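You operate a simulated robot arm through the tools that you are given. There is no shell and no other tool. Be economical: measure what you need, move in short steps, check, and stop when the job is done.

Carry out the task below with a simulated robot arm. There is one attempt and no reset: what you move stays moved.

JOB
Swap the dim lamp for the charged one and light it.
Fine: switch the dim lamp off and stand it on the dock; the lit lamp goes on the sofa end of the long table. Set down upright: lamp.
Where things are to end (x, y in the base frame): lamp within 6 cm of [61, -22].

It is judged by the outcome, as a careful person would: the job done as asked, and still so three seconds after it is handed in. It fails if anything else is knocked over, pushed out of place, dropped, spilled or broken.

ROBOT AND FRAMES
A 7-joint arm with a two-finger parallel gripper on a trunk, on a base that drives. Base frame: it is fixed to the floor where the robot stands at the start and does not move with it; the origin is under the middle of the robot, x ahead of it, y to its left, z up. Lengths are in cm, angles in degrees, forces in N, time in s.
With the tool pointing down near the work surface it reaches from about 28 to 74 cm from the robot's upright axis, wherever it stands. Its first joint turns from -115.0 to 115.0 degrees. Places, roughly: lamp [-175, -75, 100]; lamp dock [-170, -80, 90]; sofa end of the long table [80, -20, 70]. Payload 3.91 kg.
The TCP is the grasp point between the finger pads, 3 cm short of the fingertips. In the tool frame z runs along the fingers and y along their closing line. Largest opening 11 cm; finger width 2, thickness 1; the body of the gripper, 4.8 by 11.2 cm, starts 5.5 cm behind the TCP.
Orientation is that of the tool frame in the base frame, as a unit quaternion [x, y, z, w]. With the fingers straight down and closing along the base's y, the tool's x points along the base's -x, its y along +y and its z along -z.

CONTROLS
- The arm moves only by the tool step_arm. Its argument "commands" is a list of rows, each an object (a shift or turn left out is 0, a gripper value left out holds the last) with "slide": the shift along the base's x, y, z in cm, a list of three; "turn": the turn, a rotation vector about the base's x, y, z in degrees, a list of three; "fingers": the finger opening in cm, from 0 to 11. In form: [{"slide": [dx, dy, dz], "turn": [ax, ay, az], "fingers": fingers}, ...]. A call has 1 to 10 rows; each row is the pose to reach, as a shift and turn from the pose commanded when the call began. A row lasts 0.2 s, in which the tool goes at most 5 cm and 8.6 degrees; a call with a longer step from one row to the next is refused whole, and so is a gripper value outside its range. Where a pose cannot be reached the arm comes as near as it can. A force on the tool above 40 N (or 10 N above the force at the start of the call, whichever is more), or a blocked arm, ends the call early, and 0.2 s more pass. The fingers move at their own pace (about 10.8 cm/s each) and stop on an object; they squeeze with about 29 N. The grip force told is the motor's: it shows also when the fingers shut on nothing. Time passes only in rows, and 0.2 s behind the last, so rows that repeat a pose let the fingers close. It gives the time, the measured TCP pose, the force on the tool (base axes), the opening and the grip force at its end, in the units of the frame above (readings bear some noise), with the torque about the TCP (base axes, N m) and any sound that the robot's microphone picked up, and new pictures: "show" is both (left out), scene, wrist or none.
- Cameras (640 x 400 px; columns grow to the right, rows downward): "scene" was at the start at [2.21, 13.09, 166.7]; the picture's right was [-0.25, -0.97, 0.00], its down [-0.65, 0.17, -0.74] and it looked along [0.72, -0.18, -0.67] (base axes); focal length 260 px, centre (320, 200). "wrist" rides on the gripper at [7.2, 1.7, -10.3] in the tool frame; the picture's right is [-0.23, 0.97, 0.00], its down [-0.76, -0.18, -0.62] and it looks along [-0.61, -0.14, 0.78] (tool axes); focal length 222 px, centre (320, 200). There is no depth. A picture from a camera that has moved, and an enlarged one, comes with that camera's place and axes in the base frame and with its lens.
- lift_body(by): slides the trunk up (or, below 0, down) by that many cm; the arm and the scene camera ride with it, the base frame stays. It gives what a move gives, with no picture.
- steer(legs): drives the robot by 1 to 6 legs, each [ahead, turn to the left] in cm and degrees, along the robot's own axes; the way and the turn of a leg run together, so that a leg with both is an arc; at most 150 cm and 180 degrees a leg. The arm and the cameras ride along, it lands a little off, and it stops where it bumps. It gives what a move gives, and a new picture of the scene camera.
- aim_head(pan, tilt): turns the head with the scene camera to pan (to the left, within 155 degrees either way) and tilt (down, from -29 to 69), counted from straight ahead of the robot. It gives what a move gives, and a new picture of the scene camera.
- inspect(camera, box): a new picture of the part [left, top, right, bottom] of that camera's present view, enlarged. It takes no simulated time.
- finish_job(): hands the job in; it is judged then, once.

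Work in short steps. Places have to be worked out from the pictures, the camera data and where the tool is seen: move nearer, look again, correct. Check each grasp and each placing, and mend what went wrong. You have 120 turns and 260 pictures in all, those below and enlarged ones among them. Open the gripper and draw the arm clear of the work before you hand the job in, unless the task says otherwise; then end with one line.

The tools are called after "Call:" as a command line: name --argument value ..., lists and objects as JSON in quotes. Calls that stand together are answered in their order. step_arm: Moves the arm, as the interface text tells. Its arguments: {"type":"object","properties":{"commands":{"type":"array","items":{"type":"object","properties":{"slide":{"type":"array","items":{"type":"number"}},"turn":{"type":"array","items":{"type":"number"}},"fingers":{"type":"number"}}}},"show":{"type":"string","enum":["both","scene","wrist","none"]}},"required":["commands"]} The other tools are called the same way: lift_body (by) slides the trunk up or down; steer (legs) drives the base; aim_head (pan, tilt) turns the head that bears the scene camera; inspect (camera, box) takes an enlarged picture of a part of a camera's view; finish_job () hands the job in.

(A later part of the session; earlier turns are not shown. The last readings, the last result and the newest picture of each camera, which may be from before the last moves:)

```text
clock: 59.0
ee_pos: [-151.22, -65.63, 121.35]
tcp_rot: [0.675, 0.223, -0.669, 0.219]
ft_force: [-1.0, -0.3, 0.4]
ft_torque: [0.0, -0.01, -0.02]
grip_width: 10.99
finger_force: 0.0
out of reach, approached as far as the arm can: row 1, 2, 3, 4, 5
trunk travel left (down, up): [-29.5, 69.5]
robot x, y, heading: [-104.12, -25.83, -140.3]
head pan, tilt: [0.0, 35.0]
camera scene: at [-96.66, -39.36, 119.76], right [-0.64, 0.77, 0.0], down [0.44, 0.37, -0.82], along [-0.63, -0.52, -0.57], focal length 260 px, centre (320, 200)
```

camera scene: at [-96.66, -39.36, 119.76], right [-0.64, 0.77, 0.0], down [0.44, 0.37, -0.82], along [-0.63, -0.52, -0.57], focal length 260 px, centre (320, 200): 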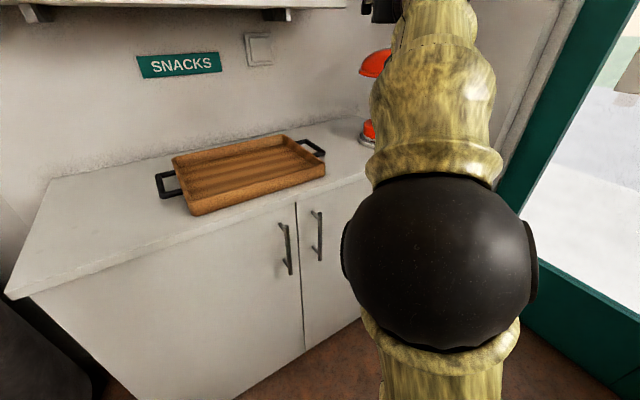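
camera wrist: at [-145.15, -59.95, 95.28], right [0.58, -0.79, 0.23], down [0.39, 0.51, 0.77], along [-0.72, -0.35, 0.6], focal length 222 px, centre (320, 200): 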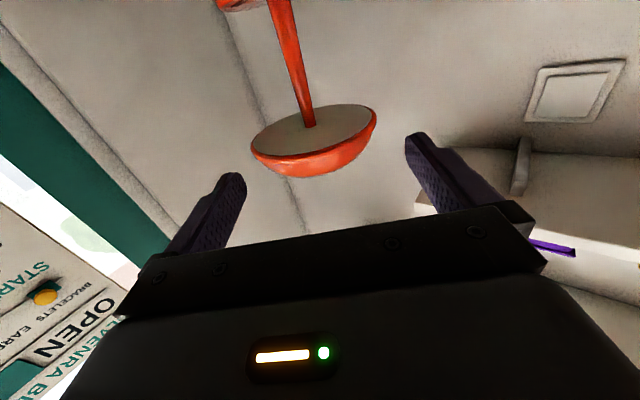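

The arm reaches horizontally to ~60 cm; I'll use the base for the final approach. First I place the TCP at (-152.2, -58.8, 101.5) so that driving straight ahead brings the stem between the fingers.

Call:
step_arm --commands '[{"slide": [0.5, 4, -1]}, {"slide": [0.5, 6.8, -4.5]}, {"slide": [0, 6.8, -9]}, {"slide": [-0.5, 6.8, -13.5]}, {"slide": [-1, 6.8, -17]}, {"slide": [-1, 6.8, -20]}, {"slide": [-1, 6.8, -20]}]'

```text
clock: 60.5
ee_pos: [-152.3, -59.05, 101.45]
tcp_rot: [0.676, 0.223, -0.668, 0.219]
ft_force: [-1.0, 1.0, -0.1]
ft_torque: [0.02, -0.02, 0.01]
grip_width: 11.01
finger_force: 0.1
out of reach, approached as far as the arm can: row 3
trunk travel left (down, up): [-29.5, 69.5]
robot x, y, heading: [-104.24, -25.53, -140.3]
head pan, tilt: [0.0, 35.0]
camera scene: at [-96.69, -39.34, 119.76], right [-0.64, 0.77, 0.0], down [0.44, 0.37, -0.82], along [-0.63, -0.52, -0.57], focal length 260 px, centre (320, 200)
camera wrist: at [-142.92, -53.99, 94.2], right [0.58, -0.79, 0.23], down [0.39, 0.51, 0.77], along [-0.72, -0.35, 0.6], focal length 222 px, centre (320, 200)
```

scene: 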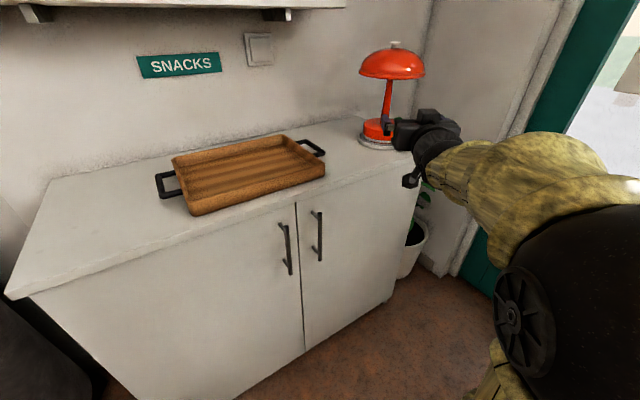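
wrist: 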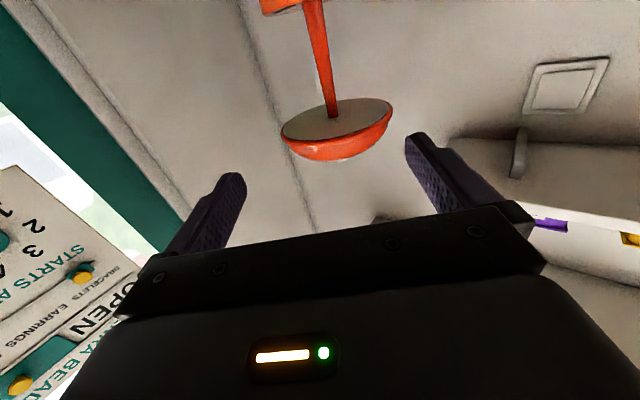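

Elbow has swung out to the right; the pose is exact. I try extending the arm itself half way toward the stem.

Call:
step_arm --commands '[{"slide": [-2.5, -2.1, 0]}, {"slide": [-5, -4.2, 0]}, {"slide": [-7.5, -6.3, 0]}, {"slide": [-9.5, -7.9, 0]}]'

```text
clock: 61.5
ee_pos: [-154.95, -64.05, 102.42]
tcp_rot: [0.676, 0.223, -0.667, 0.219]
ft_force: [-0.4, 0.2, 0.4]
ft_torque: [-0.03, 0.01, -0.01]
grip_width: 11.01
finger_force: 0.1
out of reach, approached as far as the arm can: row 1, 2, 3, 4
trunk travel left (down, up): [-29.5, 69.5]
robot x, y, heading: [-104.43, -25.55, -140.3]
head pan, tilt: [0.0, 35.0]
camera scene: at [-96.83, -39.41, 119.76], right [-0.63, 0.77, 0.0], down [0.44, 0.36, -0.82], along [-0.63, -0.52, -0.57], focal length 260 px, centre (320, 200)
camera wrist: at [-145.51, -59.08, 95.08], right [0.58, -0.79, 0.23], down [0.39, 0.51, 0.77], along [-0.72, -0.36, 0.6], focal length 222 px, centre (320, 200)
```

scene: 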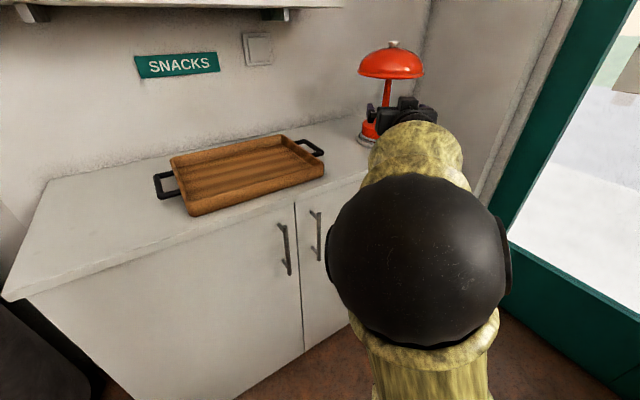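
wrist: 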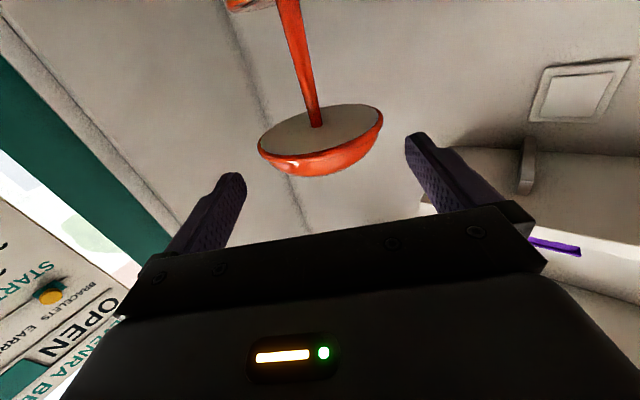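

That's a true arm limit, so I return to the previous pose and drive the base ahead in parts: first 13 cm.

Call:
step_arm --commands '[{"slide": [1.3, 2.5, -0.5]}, {"slide": [2.65, 5, -1]}, {"slide": [2.65, 5, -1]}]' --show "none"

Call:
steer --legs '[[13, 0]]'

Call:
step_arm --commands '[{"slide": [0, 0, 0]}]' --show "wrist"

```text
clock: 62.4
ee_pos: [-152.16, -58.8, 101.44]
tcp_rot: [0.675, 0.222, -0.669, 0.219]
ft_force: [0.1, -0.1, -0.6]
ft_torque: [0.0, 0.02, 0.03]
grip_width: 11.02
finger_force: 0.1
trunk travel left (down, up): [-29.5, 69.5]
robot x, y, heading: [-104.17, -25.32, -140.5]
head pan, tilt: [0.0, 35.0]
```

```text
clock: 63.6
ee_pos: [-162.1, -67.25, 101.53]
tcp_rot: [0.675, 0.223, -0.668, 0.219]
ft_force: [-0.1, 0.7, -0.3]
ft_torque: [0.0, 0.01, 0.02]
grip_width: 11.02
finger_force: 0.0
trunk travel left (down, up): [-29.5, 69.5]
robot x, y, heading: [-114.63, -33.99, -140.6]
head pan, tilt: [0.0, 35.0]
camera scene: at [-106.66, -47.62, 119.76], right [-0.64, 0.77, 0.0], down [0.44, 0.37, -0.82], along [-0.63, -0.52, -0.57], focal length 260 px, centre (320, 200)
```

scene: 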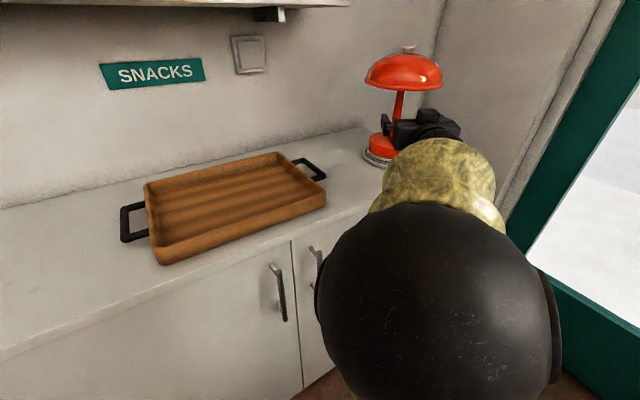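

```text
clock: 64.0
ee_pos: [-162.24, -67.19, 101.42]
tcp_rot: [0.675, 0.223, -0.669, 0.219]
ft_force: [-0.5, 1.4, -0.7]
ft_torque: [-0.03, 0.01, 0.0]
grip_width: 10.99
finger_force: 0.0
trunk travel left (down, up): [-29.5, 69.5]
robot x, y, heading: [-114.4, -34.04, -140.2]
head pan, tilt: [0.0, 35.0]
camera wrist: at [-152.8, -62.29, 94.26], right [0.58, -0.79, 0.22], down [0.39, 0.51, 0.77], along [-0.72, -0.35, 0.6], focal length 222 px, centre (320, 200)
```

wrist: 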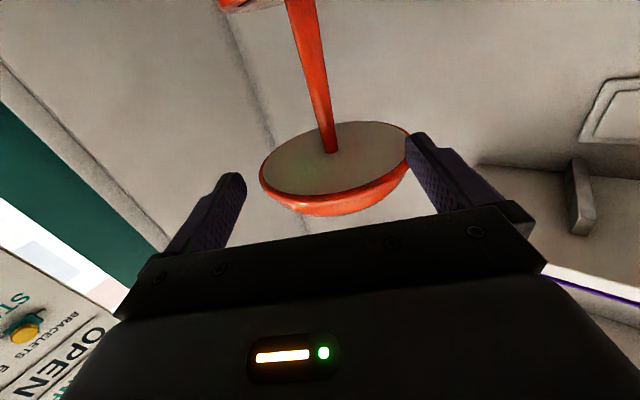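

Stem still centred; 11.5 cm remain. Driving ahead 11 cm.

Call:
steer --legs '[[6, 0], [5, 0]]'

Call:
step_arm --commands '[{"slide": [0, 0, 0]}]' --show "wrist"

```text
clock: 65.5
ee_pos: [-170.56, -74.19, 101.5]
tcp_rot: [0.675, 0.222, -0.669, 0.218]
ft_force: [0.1, 0.2, 0.3]
ft_torque: [0.01, 0.02, -0.02]
grip_width: 11.01
finger_force: 0.0
trunk travel left (down, up): [-29.5, 69.5]
robot x, y, heading: [-123.11, -40.86, -140.4]
head pan, tilt: [0.0, 35.0]
camera scene: at [-115.07, -54.58, 119.76], right [-0.64, 0.77, 0.0], down [0.44, 0.37, -0.82], along [-0.63, -0.52, -0.57], focal length 260 px, centre (320, 200)
```

scene: 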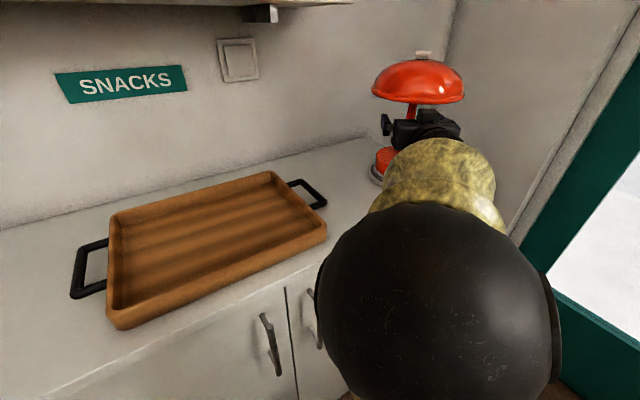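

```text
clock: 65.9
ee_pos: [-170.49, -74.21, 101.45]
tcp_rot: [0.675, 0.224, -0.668, 0.22]
ft_force: [-0.4, -0.2, -0.1]
ft_torque: [0.01, -0.01, -0.02]
grip_width: 11.0
finger_force: 0.0
trunk travel left (down, up): [-29.5, 69.5]
robot x, y, heading: [-122.59, -41.29, -140.2]
head pan, tilt: [0.0, 35.0]
camera wrist: at [-161.22, -69.24, 94.26], right [0.58, -0.79, 0.22], down [0.39, 0.51, 0.77], along [-0.72, -0.35, 0.6], focal length 222 px, centre (320, 200)
```

wrist: 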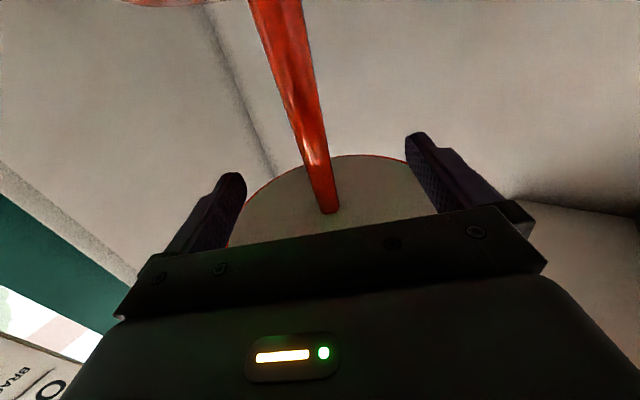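

The stem is between the fingers, about 2 cm past the TCP. I nudge forward 1.5 cm and close.

Call:
step_arm --commands '[{"slide": [-0.6, -0.45, 0]}, {"slide": [-1.2, -0.9, 0]}, {"slide": [-1.2, -0.9, 0], "fingers": 6}, {"slide": [-1.2, -0.9, 0], "fingers": 4}]' --show "wrist"

```text
clock: 66.9
ee_pos: [-171.81, -75.03, 101.53]
tcp_rot: [0.675, 0.222, -0.669, 0.218]
ft_force: [-0.6, -0.6, -0.8]
ft_torque: [-0.03, 0.01, 0.02]
grip_width: 3.99
finger_force: 0.2
trunk travel left (down, up): [-29.5, 69.5]
robot x, y, heading: [-122.75, -40.92, -140.3]
head pan, tilt: [0.0, 35.0]
camera wrist: at [-162.42, -70.12, 94.23], right [0.58, -0.79, 0.22], down [0.39, 0.51, 0.77], along [-0.72, -0.35, 0.6], focal length 222 px, centre (320, 200)
```

wrist: 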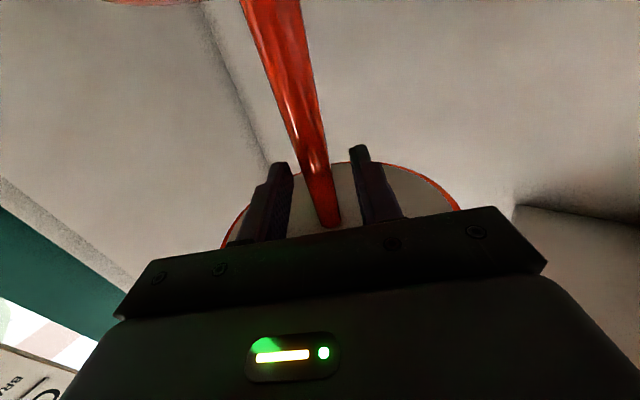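

Well centred. I close fully on the stem.

Call:
step_arm --commands '[{"fingers": 2.5}, {"fingers": 0}, {"fingers": 0}, {"fingers": 0}]' --show "wrist"

```text
clock: 67.9
ee_pos: [-171.79, -74.96, 101.48]
tcp_rot: [0.675, 0.221, -0.669, 0.218]
ft_force: [-1.1, 1.6, 1.8]
ft_torque: [-0.07, -0.02, -0.07]
grip_width: 2.21
finger_force: 28.8
trunk travel left (down, up): [-29.5, 69.5]
robot x, y, heading: [-122.34, -40.95, -140.6]
head pan, tilt: [0.0, 35.0]
camera wrist: at [-162.44, -70.07, 94.24], right [0.57, -0.79, 0.23], down [0.39, 0.51, 0.77], along [-0.72, -0.35, 0.6], focal length 222 px, centre (320, 200)
```

wrist: 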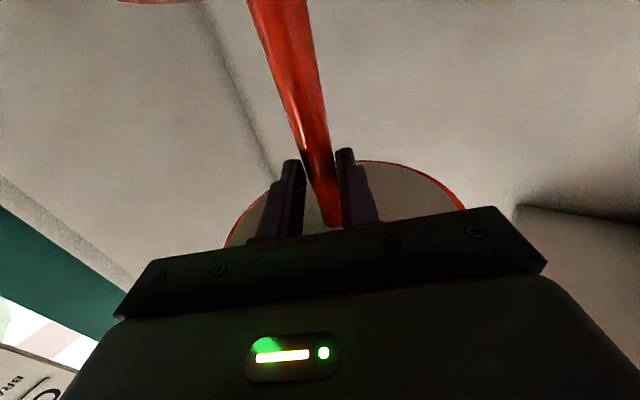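

Gripped (2.2 cm, 29 N). I lift 5 cm with the trunk.

Call:
lift_body --by 5

Call:
aim_head --pan 0 --tilt 30

```text
clock: 68.8
ee_pos: [-171.9, -75.02, 106.48]
tcp_rot: [0.676, 0.223, -0.668, 0.219]
ft_force: [0.0, 0.2, -7.4]
ft_torque: [0.12, -0.15, 0.02]
grip_width: 2.2
finger_force: 29.1
trunk travel left (down, up): [-34.5, 64.5]
robot x, y, heading: [-122.58, -40.65, -140.3]
head pan, tilt: [0.0, 35.0]
```

```text
clock: 69.5
ee_pos: [-171.95, -75.01, 106.47]
tcp_rot: [0.676, 0.223, -0.668, 0.219]
ft_force: [0.2, 0.7, -6.6]
ft_torque: [0.14, -0.18, 0.01]
grip_width: 2.19
finger_force: 28.9
trunk travel left (down, up): [-34.5, 64.5]
robot x, y, heading: [-123.03, -40.74, -140.7]
head pan, tilt: [0.0, 30.0]
camera scene: at [-115.33, -54.78, 125.53], right [-0.64, 0.77, 0.0], down [0.39, 0.32, -0.87], along [-0.67, -0.55, -0.5], focal length 260 px, centre (320, 200)
```

scene: 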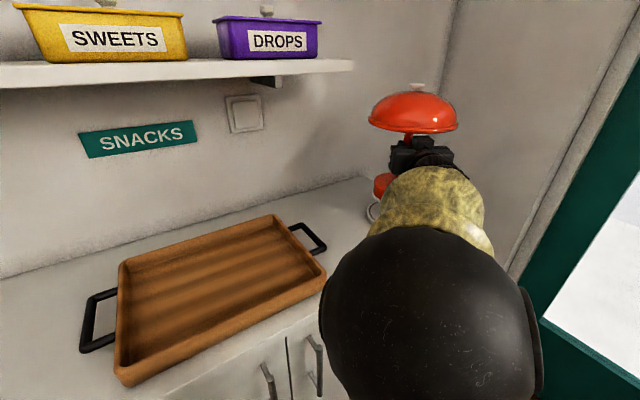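

Lamp is held (about 7 N). I reverse well clear of the shelf, raise a bit more, then turn left toward the table.

Call:
steer --legs '[[-44, 0]]'

Call:
lift_body --by 8

Call:
aim_head --pan 0 --tilt 15

```text
clock: 72.2
ee_pos: [-138.17, -47.05, 106.43]
tcp_rot: [0.675, 0.222, -0.668, 0.218]
ft_force: [-0.8, -0.7, -7.2]
ft_torque: [0.13, -0.15, -0.01]
grip_width: 2.21
finger_force: 29.3
trunk travel left (down, up): [-34.5, 64.5]
robot x, y, heading: [-89.23, -13.23, -140.5]
head pan, tilt: [0.0, 30.0]
camera scene: at [-81.53, -26.84, 125.54], right [-0.64, 0.77, 0.0], down [0.39, 0.32, -0.87], along [-0.67, -0.55, -0.5], focal length 260 px, centre (320, 200)
```

scene: 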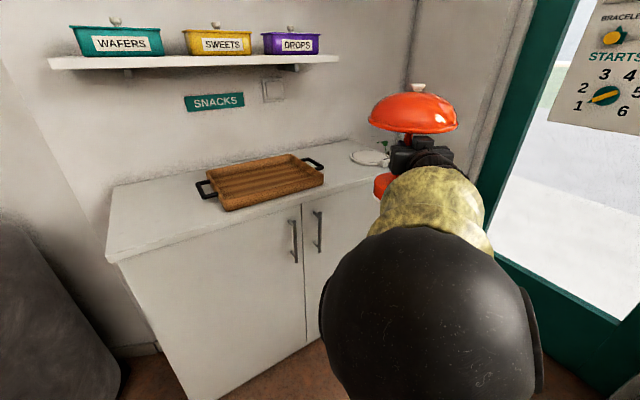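

```text
clock: 73.3
ee_pos: [-137.96, -47.17, 114.43]
tcp_rot: [0.676, 0.223, -0.668, 0.219]
ft_force: [0.2, 0.1, -7.5]
ft_torque: [0.11, -0.16, -0.02]
grip_width: 2.22
finger_force: 29.0
trunk travel left (down, up): [-42.5, 56.5]
robot x, y, heading: [-88.88, -12.92, -140.4]
head pan, tilt: [0.0, 30.0]
```

```text
clock: 74.1
ee_pos: [-138.01, -47.12, 114.44]
tcp_rot: [0.676, 0.223, -0.668, 0.218]
ft_force: [-0.4, 0.1, -7.1]
ft_torque: [0.1, -0.19, 0.0]
grip_width: 2.21
finger_force: 28.9
trunk travel left (down, up): [-42.5, 56.5]
robot x, y, heading: [-89.06, -12.77, -140.6]
head pan, tilt: [0.0, 15.0]
camera scene: at [-81.76, -27.03, 135.95], right [-0.64, 0.77, 0.0], down [0.2, 0.17, -0.97], along [-0.74, -0.62, -0.26], focal length 260 px, centre (320, 200)
```

scene: 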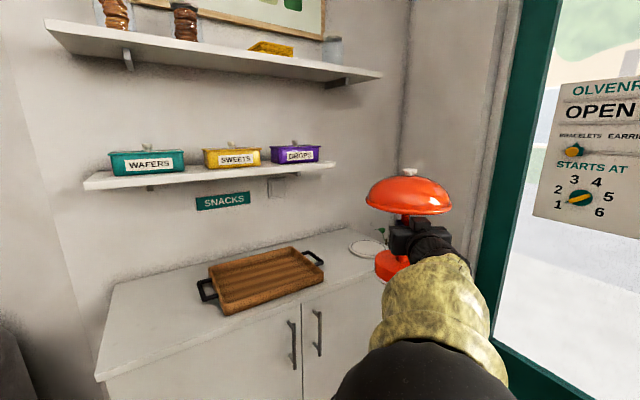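

Clear. Turn left toward the table and look.

Call:
steer --legs '[[0, 127.6]]'

```text
clock: 79.8
ee_pos: [-31.76, -30.59, 114.41]
tcp_rot: [0.095, 0.705, -0.095, 0.697]
ft_force: [0.2, -0.2, -8.0]
ft_torque: [0.07, 0.19, 0.0]
grip_width: 2.23
finger_force: 29.6
trunk travel left (down, up): [-42.5, 56.5]
robot x, y, heading: [-89.09, -12.75, -12.1]
head pan, tilt: [0.0, 15.0]
camera scene: at [-82.24, 1.09, 135.96], right [-0.21, -0.98, 0.0], down [-0.25, 0.06, -0.97], along [0.94, -0.21, -0.26], focal length 260 px, centre (320, 200)
```

scene: 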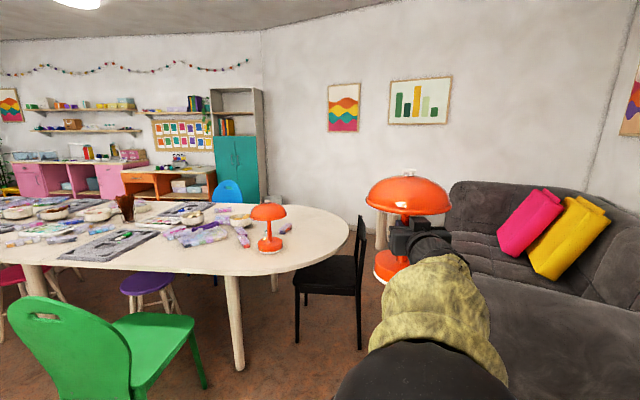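

Clear view: table end, black chair at its end (back top z≈87, near (48,-54)), sofa far right. I drive 95 cm, then turn left.

Call:
steer --legs '[[95, 0], [0, 28]]'

Call:
aim_head --pan 0 --tilt 32

```text
clock: 85.4
ee_pos: [62.08, -43.34, 114.15]
tcp_rot: [0.053, 0.711, -0.055, 0.699]
ft_force: [-0.2, 0.1, -7.5]
ft_torque: [0.03, 0.22, 0.02]
grip_width: 2.21
finger_force: 29.0
trunk travel left (down, up): [-42.5, 56.5]
robot x, y, heading: [3.23, -32.5, -5.9]
head pan, tilt: [0.0, 15.0]
stopped in leg 2: the robot was blocked; the commanded pose is now the measured one
camera scene: at [8.44, -17.96, 135.95], right [-0.11, -0.99, 0.0], down [-0.26, 0.03, -0.97], along [0.96, -0.1, -0.26], focal length 260 px, centre (320, 200)
```

scene: 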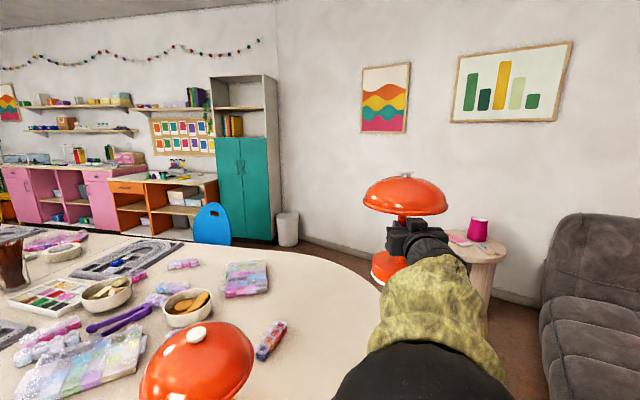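

```text
clock: 86.2
ee_pos: [62.24, -43.35, 114.42]
tcp_rot: [0.054, 0.71, -0.055, 0.7]
ft_force: [0.1, -0.1, -7.0]
ft_torque: [-0.02, 0.21, 0.0]
grip_width: 2.21
finger_force: 29.1
trunk travel left (down, up): [-42.5, 56.5]
robot x, y, heading: [3.04, -32.62, -6.0]
head pan, tilt: [0.0, 32.0]
camera scene: at [8.05, -17.94, 133.23], right [-0.11, -0.99, 0.0], down [-0.53, 0.06, -0.85], along [0.84, -0.09, -0.53], focal length 260 px, centre (320, 200)
```

scene: 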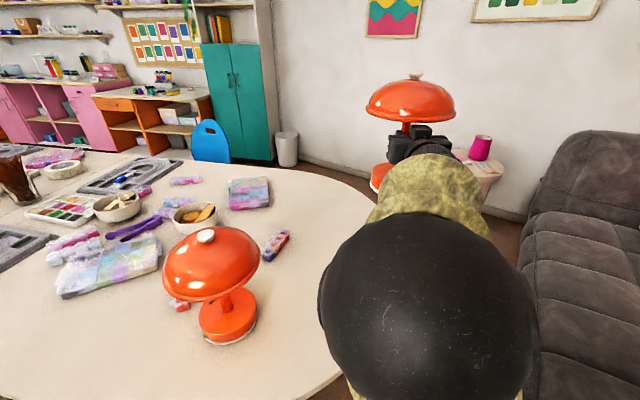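

The turn was blocked after 6°. I look down at what touches.

Call:
aim_head --pan 20 --tilt 69

Call:
aim_head --pan -60 --tilt 60

```text
clock: 87.2
ee_pos: [62.25, -43.37, 114.31]
tcp_rot: [0.052, 0.71, -0.054, 0.7]
ft_force: [-0.1, -0.6, -7.4]
ft_torque: [0.02, 0.18, 0.03]
grip_width: 2.23
finger_force: 28.9
trunk travel left (down, up): [-42.5, 56.5]
robot x, y, heading: [3.49, -32.91, -5.9]
head pan, tilt: [20.0, 68.8]
camera scene: at [4.57, -15.65, 128.39], right [0.24, -0.97, 0.0], down [-0.91, -0.22, -0.36], along [0.35, 0.09, -0.93], focal length 260 px, centre (320, 200)
```

scene: 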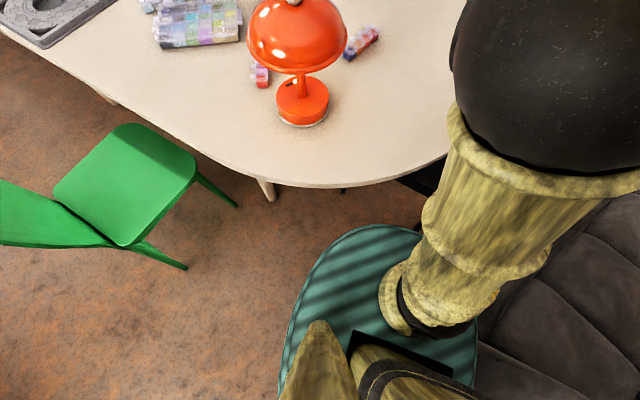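

```text
clock: 88.8
ee_pos: [62.16, -43.35, 114.24]
tcp_rot: [0.053, 0.71, -0.055, 0.7]
ft_force: [0.4, 0.0, -7.0]
ft_torque: [0.04, 0.22, 0.01]
grip_width: 2.21
finger_force: 28.6
trunk travel left (down, up): [-42.5, 56.5]
robot x, y, heading: [3.1, -32.61, -6.4]
head pan, tilt: [-60.0, 60.0]
camera scene: at [1.83, -23.08, 129.33], right [-0.91, -0.41, 0.0], down [-0.35, 0.79, -0.5], along [0.2, -0.46, -0.87], focal length 260 px, centre (320, 200)
```

scene: 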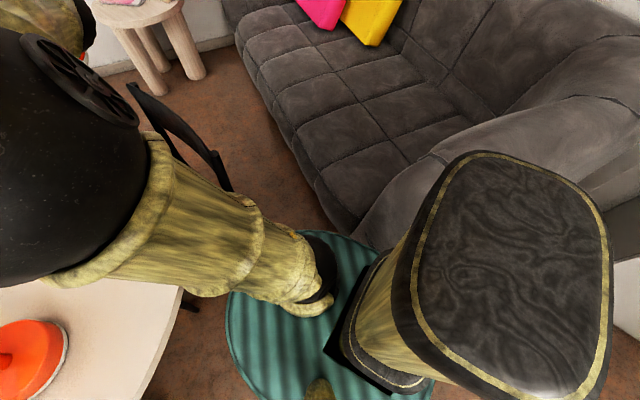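

The robot's rear is against the sofa arm. Instead of turning the base, I swing the arm about its upright axis by ~21°, bringing the lamp over (62, -22).

Call:
step_arm --commands '[{"slide": [0.5, 3.1, 0], "turn": [0, 0, 3]}, {"slide": [0.8, 6.2, 0], "turn": [0, 0, 6]}, {"slide": [1, 9.3, 0], "turn": [0, 0, 9]}, {"slide": [1, 12.4, 0], "turn": [0, 0, 12]}, {"slide": [0.8, 15.5, 0], "turn": [0, 0, 15]}, {"slide": [0.5, 18.6, 0], "turn": [0, 0, 18]}, {"slide": [0, 21.5, 0], "turn": [0, 0, 20.8]}, {"slide": [0, 21.5, 0], "turn": [0, 0, 20.8]}]' --show "none"

Call:
aim_head --pan 0 --tilt 40

```text
clock: 90.6
ee_pos: [62.11, -21.9, 114.34]
tcp_rot: [-0.076, 0.707, 0.073, 0.699]
ft_force: [0.0, -0.2, -7.2]
ft_torque: [-0.05, 0.18, 0.0]
grip_width: 2.23
finger_force: 29.0
trunk travel left (down, up): [-42.5, 56.5]
robot x, y, heading: [3.43, -32.89, -6.2]
head pan, tilt: [-60.0, 60.0]
```

```text
clock: 91.9
ee_pos: [62.06, -21.86, 114.4]
tcp_rot: [-0.076, 0.708, 0.072, 0.698]
ft_force: [0.5, -0.1, -6.4]
ft_torque: [-0.01, 0.23, 0.01]
grip_width: 2.21
finger_force: 28.6
trunk travel left (down, up): [-42.5, 56.5]
robot x, y, heading: [3.31, -32.44, -6.3]
head pan, tilt: [0.0, 40.0]
camera scene: at [7.58, -17.87, 132.0], right [-0.11, -0.99, 0.0], down [-0.64, 0.07, -0.77], along [0.76, -0.08, -0.64], focal length 260 px, centre (320, 200)
```

scene: 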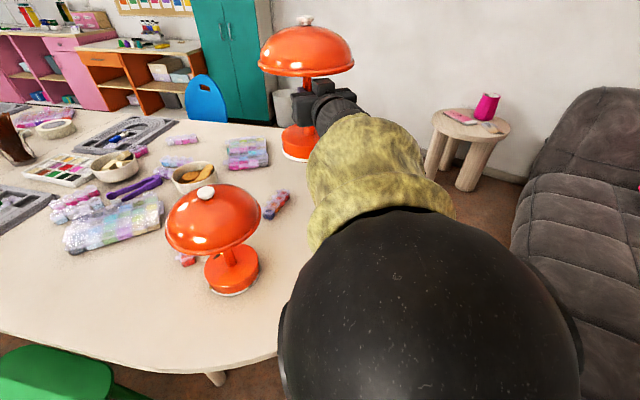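

The target spot is free. I lower with the trunk by 22 cm first.

Call:
lift_body --by -22

Call:
step_arm --commands '[{"slide": [0, 0, -0.3]}]'

Call:
inspect --camera "scene" --box '[220, 0, 380, 200]'

```text
clock: 94.2
ee_pos: [62.01, -21.72, 92.5]
tcp_rot: [-0.077, 0.708, 0.073, 0.698]
ft_force: [-0.8, -0.2, -8.0]
ft_torque: [-0.04, 0.2, 0.0]
grip_width: 2.24
finger_force: 28.5
trunk travel left (down, up): [-20.5, 78.5]
robot x, y, heading: [3.62, -32.75, -6.2]
head pan, tilt: [0.0, 40.0]
```

```text
clock: 94.6
ee_pos: [62.17, -21.86, 91.93]
tcp_rot: [-0.076, 0.708, 0.072, 0.699]
ft_force: [-0.4, 0.1, -7.4]
ft_torque: [-0.05, 0.18, -0.01]
grip_width: 2.2
finger_force: 29.0
trunk travel left (down, up): [-20.5, 78.5]
robot x, y, heading: [3.29, -33.03, -6.3]
head pan, tilt: [0.0, 40.0]
camera scene: at [7.57, -17.87, 110.0], right [-0.11, -0.99, 0.0], down [-0.64, 0.07, -0.77], along [0.76, -0.08, -0.64], focal length 260 px, centre (320, 200)
camera wrist: at [51.54, -22.32, 84.85], right [-0.2, 0.95, 0.22], down [-0.56, -0.3, 0.77], along [0.8, 0.03, 0.6], focal length 222 px, centre (320, 200)
```

scene: 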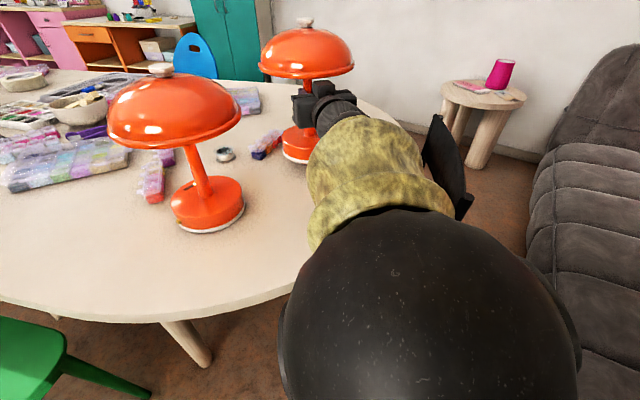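
wrist: 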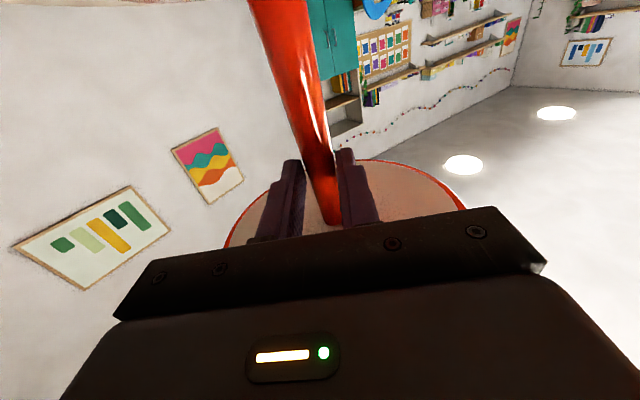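

```text
2.00 times, centred on (300, 100) of scene
camera zoom: at [7.57, -17.87, 110.0], right [-0.11, -0.99, 0.0], down [-0.64, 0.07, -0.77], along [0.76, -0.08, -0.64], focal length 520 px, centre (360, 400)
```

zoom: 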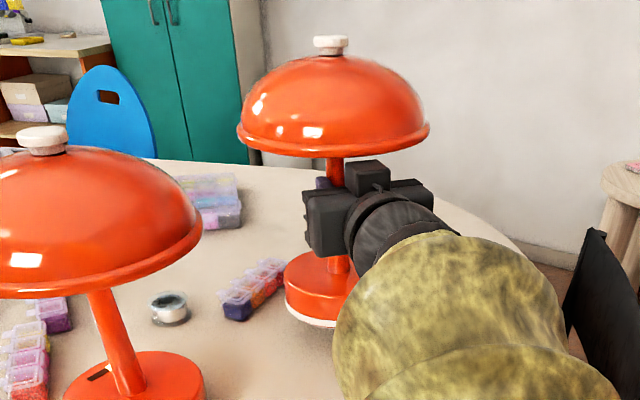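

Both lamps share the same build. I lower 4 cm more with the trunk, then ease down with the force-guarded arm.

Call:
lift_body --by -4

Call:
step_arm --commands '[{"slide": [0, 0, -0.5]}, {"slide": [0, 0, -1]}]' --show "scene"

Call:
inspect --camera "scene" --box '[220, 60, 380, 200]'

```text
clock: 95.4
ee_pos: [62.08, -21.84, 88.14]
tcp_rot: [-0.076, 0.707, 0.074, 0.699]
ft_force: [6.0, 0.0, 7.1]
ft_torque: [0.23, -0.03, -0.11]
grip_width: 2.23
finger_force: 29.1
trunk travel left (down, up): [-16.5, 82.5]
robot x, y, heading: [3.47, -32.8, -6.4]
head pan, tilt: [0.0, 40.0]
```

```text
clock: 96.0
ee_pos: [61.95, -21.81, 87.5]
tcp_rot: [-0.076, 0.705, 0.073, 0.701]
ft_force: [0.1, -1.8, 25.8]
ft_torque: [0.29, -0.79, -0.07]
grip_width: 2.2
finger_force: 29.0
trunk travel left (down, up): [-16.5, 82.5]
robot x, y, heading: [3.21, -32.54, -6.1]
head pan, tilt: [0.0, 40.0]
camera scene: at [7.32, -17.94, 106.05], right [-0.11, -0.99, 0.0], down [-0.64, 0.07, -0.77], along [0.76, -0.08, -0.64], focal length 260 px, centre (320, 200)
```

scene: 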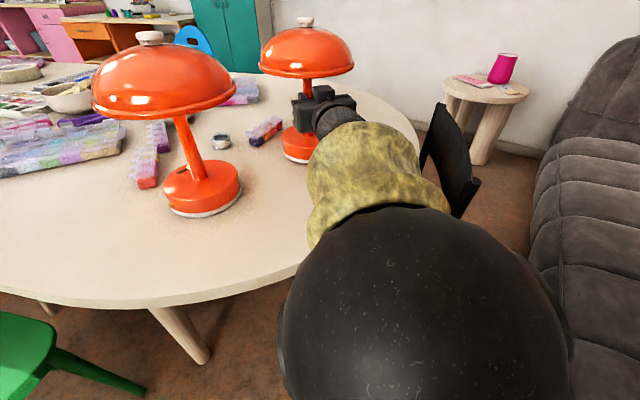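

```text
2.86 times, centred on (300, 130) of scene
camera zoom: at [7.32, -17.94, 106.05], right [-0.11, -0.99, 0.0], down [-0.64, 0.07, -0.77], along [0.76, -0.08, -0.64], focal length 743 px, centre (377, 400)
```

zoom: 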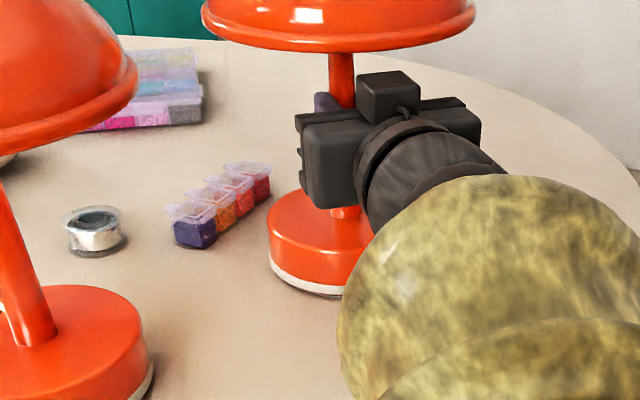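

The lamp's base has met the table at TCP z≈88.2. I relax the push and check the force.

Call:
step_arm --commands '[{"slide": [0, 0, 0.5]}, {"slide": [0, 0, 0.9]}]' --show "none"

```text
clock: 96.6
ee_pos: [62.14, -21.82, 87.76]
tcp_rot: [-0.077, 0.71, 0.072, 0.696]
ft_force: [0.1, -0.3, -7.7]
ft_torque: [-0.03, 0.22, 0.03]
grip_width: 2.22
finger_force: 29.1
trunk travel left (down, up): [-16.5, 82.5]
robot x, y, heading: [3.06, -32.76, -6.2]
head pan, tilt: [0.0, 40.0]
```

Call:
step_arm --commands '[{"slide": [0, 0, -0.15]}, {"slide": [0, 0, -0.3]}]' --show "none"

```text
clock: 97.2
ee_pos: [62.1, -21.95, 87.67]
tcp_rot: [-0.077, 0.708, 0.073, 0.698]
ft_force: [0.3, -0.4, -7.4]
ft_torque: [-0.07, 0.2, -0.02]
grip_width: 2.21
finger_force: 29.1
trunk travel left (down, up): [-16.5, 82.5]
robot x, y, heading: [3.29, -32.7, -5.9]
head pan, tilt: [0.0, 40.0]
```

Still hanging free by a hair; down a little more.

Call:
step_arm --commands '[{"slide": [0, 0, -0.25]}, {"slide": [0, 0, -0.4]}]' --show "none"

```text
clock: 97.8
ee_pos: [61.98, -21.89, 87.5]
tcp_rot: [-0.076, 0.707, 0.073, 0.7]
ft_force: [0.9, -0.2, 3.1]
ft_torque: [0.1, 0.56, -0.02]
grip_width: 2.18
finger_force: 28.5
trunk travel left (down, up): [-16.5, 82.5]
robot x, y, heading: [3.44, -32.93, -6.0]
head pan, tilt: [0.0, 40.0]
```

Resting now. Open the fingers.

Call:
step_arm --commands '[{"fingers": 4}, {"fingers": 8}, {"fingers": 10}, {"fingers": 10}]' --show "both"

```text
clock: 98.8
ee_pos: [61.96, -21.88, 87.27]
tcp_rot: [-0.076, 0.708, 0.073, 0.698]
ft_force: [0.0, 0.1, -0.5]
ft_torque: [-0.02, 0.03, -0.01]
grip_width: 9.99
finger_force: 0.1
trunk travel left (down, up): [-16.5, 82.5]
robot x, y, heading: [3.15, -32.53, -6.2]
head pan, tilt: [0.0, 40.0]
camera scene: at [7.51, -17.88, 106.0], right [-0.11, -0.99, 0.0], down [-0.64, 0.07, -0.77], along [0.76, -0.08, -0.64], focal length 260 px, centre (320, 200)
camera wrist: at [51.49, -22.31, 80.09], right [-0.2, 0.95, 0.22], down [-0.56, -0.3, 0.77], along [0.8, 0.03, 0.6], focal length 222 px, centre (320, 200)
```

scene: 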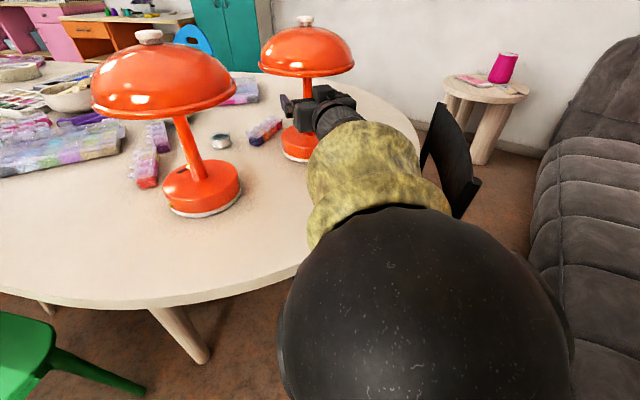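
wrist: 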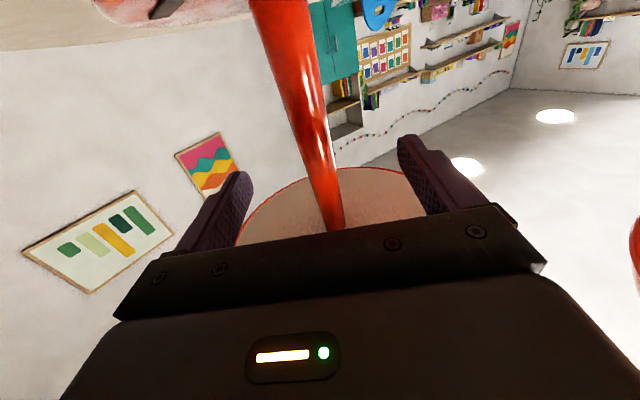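

Released and standing. I withdraw the tool 10 cm along its axis, then reverse the base.

Call:
step_arm --commands '[{"slide": [-2.5, -0.55, 0], "fingers": 11}, {"slide": [-5, -1.1, 0]}, {"slide": [-7.5, -1.6, 0]}, {"slide": [-9.8, -2.1, 0]}]' --show "wrist"

```text
clock: 100.0
ee_pos: [54.1, -26.55, 85.12]
tcp_rot: [-0.05, 0.727, 0.069, 0.681]
ft_force: [0.4, -0.5, -0.1]
ft_torque: [0.01, 0.02, -0.01]
grip_width: 10.97
finger_force: 0.1
trunk travel left (down, up): [-16.5, 82.5]
robot x, y, heading: [3.07, -32.71, -5.9]
head pan, tilt: [0.0, 40.0]
stopped in row 4: the arm was blocked; the commanded pose is now the measured one
camera wrist: at [43.14, -26.38, 78.45], right [-0.15, 0.95, 0.26], down [-0.53, -0.3, 0.79], along [0.83, -0.02, 0.55], focal length 222 px, centre (320, 200)
```

wrist: 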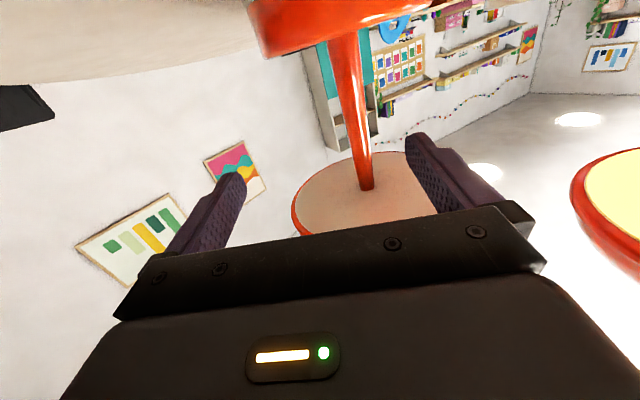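

Arm blocked somewhere (not at the tool). The wrist view also shows the dim lamp's underside is lit. I check the scene.

Call:
aim_head --pan -5 --tilt 60

```text
clock: 100.9
ee_pos: [53.99, -26.64, 85.06]
tcp_rot: [-0.051, 0.727, 0.07, 0.681]
ft_force: [0.0, -0.3, 0.4]
ft_torque: [0.01, -0.01, 0.01]
grip_width: 11.01
finger_force: 0.0
trunk travel left (down, up): [-16.5, 82.5]
robot x, y, heading: [3.19, -32.76, -6.0]
head pan, tilt: [-5.0, 60.0]
camera scene: at [5.6, -18.27, 103.35], right [-0.19, -0.98, 0.0], down [-0.85, 0.17, -0.5], along [0.49, -0.1, -0.87], focal length 260 px, centre (320, 200)
```

scene: 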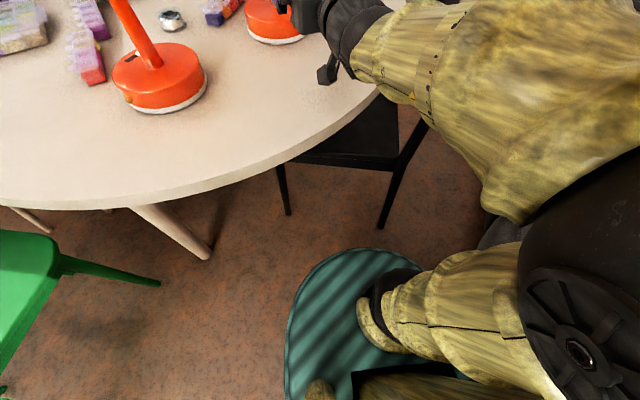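

The elbow swung right (probably near the sofa). I draw back with the base instead.

Call:
steer --legs '[[-10, 0]]'

```text
clock: 101.8
ee_pos: [53.75, -26.37, 84.9]
tcp_rot: [-0.051, 0.728, 0.07, 0.68]
ft_force: [-0.2, -0.1, -0.3]
ft_torque: [0.0, 0.02, -0.02]
grip_width: 10.99
finger_force: 0.1
trunk travel left (down, up): [-16.5, 82.5]
robot x, y, heading: [3.13, -32.49, -5.9]
head pan, tilt: [-5.0, 60.0]
stopped in leg 1: the robot was blocked; the commanded pose is now the measured one
camera scene: at [5.25, -18.16, 103.32], right [-0.19, -0.98, 0.0], down [-0.85, 0.16, -0.5], along [0.49, -0.1, -0.87], focal length 260 px, centre (320, 200)
```

scene: 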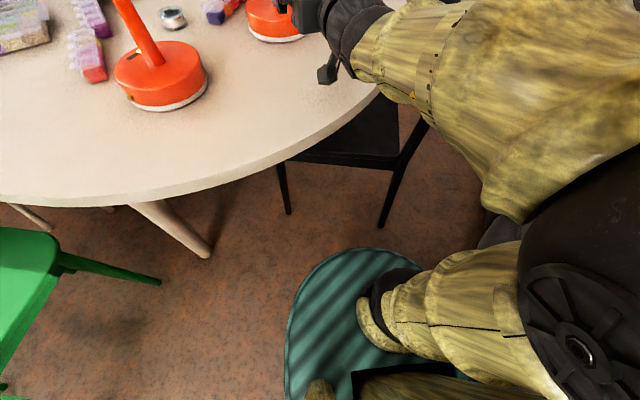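

Blocked as well; I look right and behind.

Call:
aim_head --pan -80 --tilt 45

Call:
aim_head --pan -140 --tilt 55

```text
clock: 103.2
ee_pos: [53.76, -26.35, 84.92]
tcp_rot: [-0.051, 0.728, 0.071, 0.68]
ft_force: [-0.8, 0.1, -0.1]
ft_torque: [0.01, 0.02, -0.01]
grip_width: 11.0
finger_force: 0.0
trunk travel left (down, up): [-16.5, 82.5]
robot x, y, heading: [2.82, -32.52, -5.8]
head pan, tilt: [-80.0, 45.0]
camera scene: at [-0.72, -25.02, 105.28], right [-1.0, -0.07, 0.0], down [-0.05, 0.71, -0.71], along [0.05, -0.71, -0.71], focal length 260 px, centre (320, 200)
```

scene: 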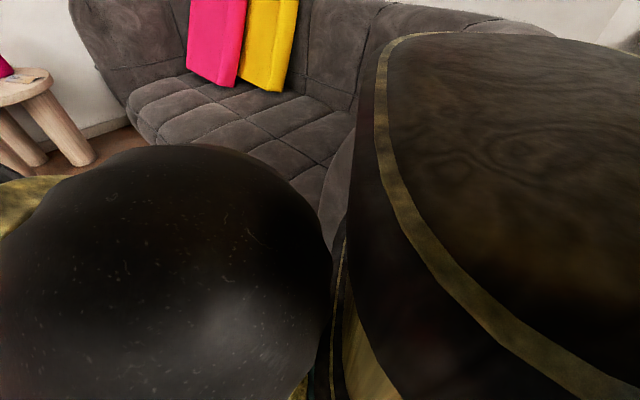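

```text
clock: 104.5
ee_pos: [53.68, -26.48, 85.13]
tcp_rot: [-0.052, 0.728, 0.072, 0.68]
ft_force: [-0.1, 0.5, -0.4]
ft_torque: [-0.01, -0.02, 0.0]
grip_width: 11.0
finger_force: 0.1
trunk travel left (down, up): [-16.5, 82.5]
robot x, y, heading: [3.0, -32.58, -6.2]
head pan, tilt: [-140.0, 55.0]
camera scene: at [-7.27, -20.96, 103.94], right [-0.56, 0.83, 0.0], down [0.68, 0.46, -0.57], along [-0.48, -0.32, -0.82], focal length 260 px, centre (320, 200)
```

scene: 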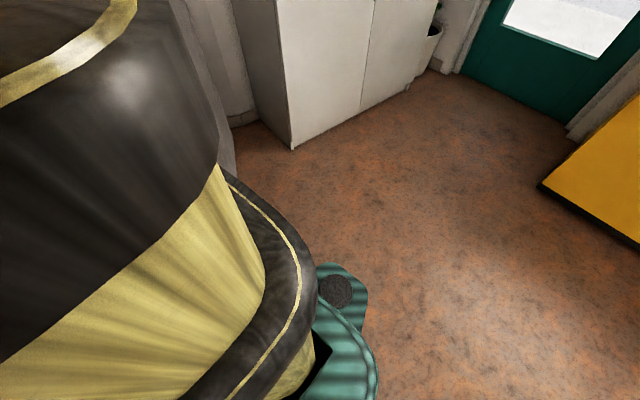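

The elbow ball is against the robot's own body, and the base's rear is against the sofa arm. Turning right 6° undoes the rear contact, and then I can reverse along my arrival track.

Call:
steer --legs '[[0, -6]]'

Call:
steer --legs '[[-20, 0]]'

Call:
aim_head --pan 10 --tilt 40

```text
clock: 105.5
ee_pos: [54.12, -31.65, 85.07]
tcp_rot: [-0.013, 0.729, 0.035, 0.683]
ft_force: [0.0, 0.5, -0.6]
ft_torque: [-0.01, 0.02, 0.02]
grip_width: 11.0
finger_force: 0.1
trunk travel left (down, up): [-16.5, 82.5]
robot x, y, heading: [3.15, -32.8, -12.2]
head pan, tilt: [-140.0, 55.0]
camera scene: at [-6.0, -19.92, 103.94], right [-0.47, 0.88, 0.0], down [0.72, 0.38, -0.57], along [-0.51, -0.27, -0.82], focal length 260 px, centre (320, 200)
```

scene: 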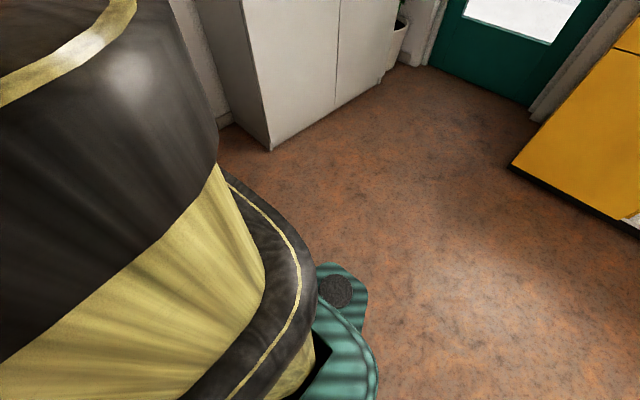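

```text
clock: 107.1
ee_pos: [34.62, -27.45, 85.03]
tcp_rot: [-0.014, 0.73, 0.037, 0.683]
ft_force: [0.4, 0.2, -0.5]
ft_torque: [-0.01, 0.0, -0.02]
grip_width: 11.0
finger_force: 0.1
trunk travel left (down, up): [-16.5, 82.5]
robot x, y, heading: [-16.96, -28.34, -12.0]
head pan, tilt: [-140.0, 55.0]
camera scene: at [-25.51, -15.79, 103.94], right [-0.47, 0.88, 0.0], down [0.72, 0.39, -0.57], along [-0.51, -0.27, -0.82], focal length 260 px, centre (320, 200)
```

scene: 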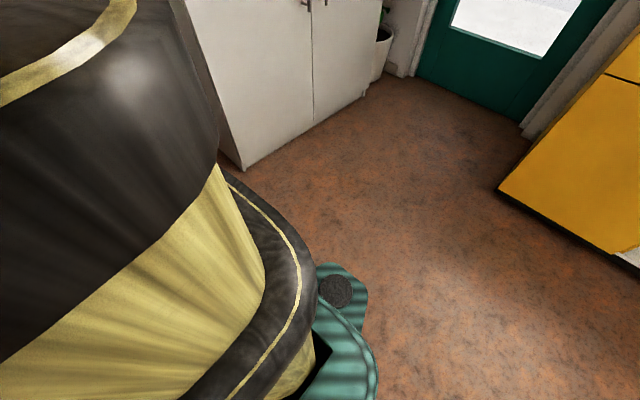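

```text
clock: 109.4
ee_pos: [34.65, -27.29, 84.89]
tcp_rot: [-0.014, 0.73, 0.037, 0.683]
ft_force: [-1.1, -0.8, 0.1]
ft_torque: [-0.02, -0.04, 0.02]
grip_width: 11.01
finger_force: 0.2
trunk travel left (down, up): [-16.5, 82.5]
robot x, y, heading: [-16.45, -28.71, -12.2]
head pan, tilt: [10.0, 40.0]
camera scene: at [-10.66, -12.7, 106.0], right [-0.03, -1.0, 0.0], down [-0.64, 0.02, -0.77], along [0.77, -0.03, -0.64], focal length 260 px, centre (320, 200)
```

scene: 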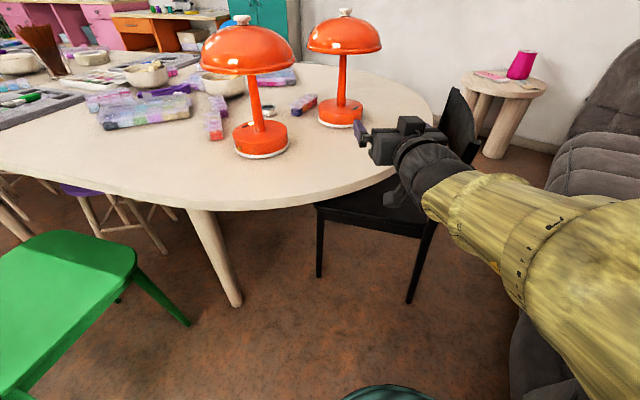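

Both lamps stand fine. I raise the trunk by 61 cm, then drive to about (0, -4) heading 0, from where both lamp tops can be reached with the tool pointing down.

Call:
lift_body --by 61

Call:
steer --legs '[[0, 68], [28, 0], [0, -56]]'

```text
refused: 61 is not a number from -40 to 40
```

```text
clock: 112.0
ee_pos: [15.81, 11.33, 84.92]
tcp_rot: [-0.318, 0.658, 0.319, 0.604]
ft_force: [-0.4, -0.1, -0.4]
ft_torque: [0.03, -0.01, 0.01]
grip_width: 10.99
finger_force: 0.1
trunk travel left (down, up): [-16.5, 82.5]
robot x, y, heading: [-16.83, -28.27, 37.1]
head pan, tilt: [10.0, 40.0]
stopped in leg 1: the robot was blocked; the commanded pose is now the measured one
camera scene: at [-24.74, -13.8, 106.0], right [0.74, -0.68, 0.0], down [-0.43, -0.47, -0.77], along [0.52, 0.56, -0.64], focal length 260 px, centre (320, 200)
```

scene: 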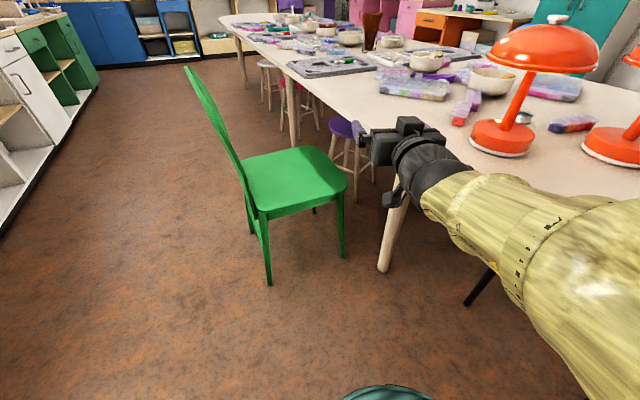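

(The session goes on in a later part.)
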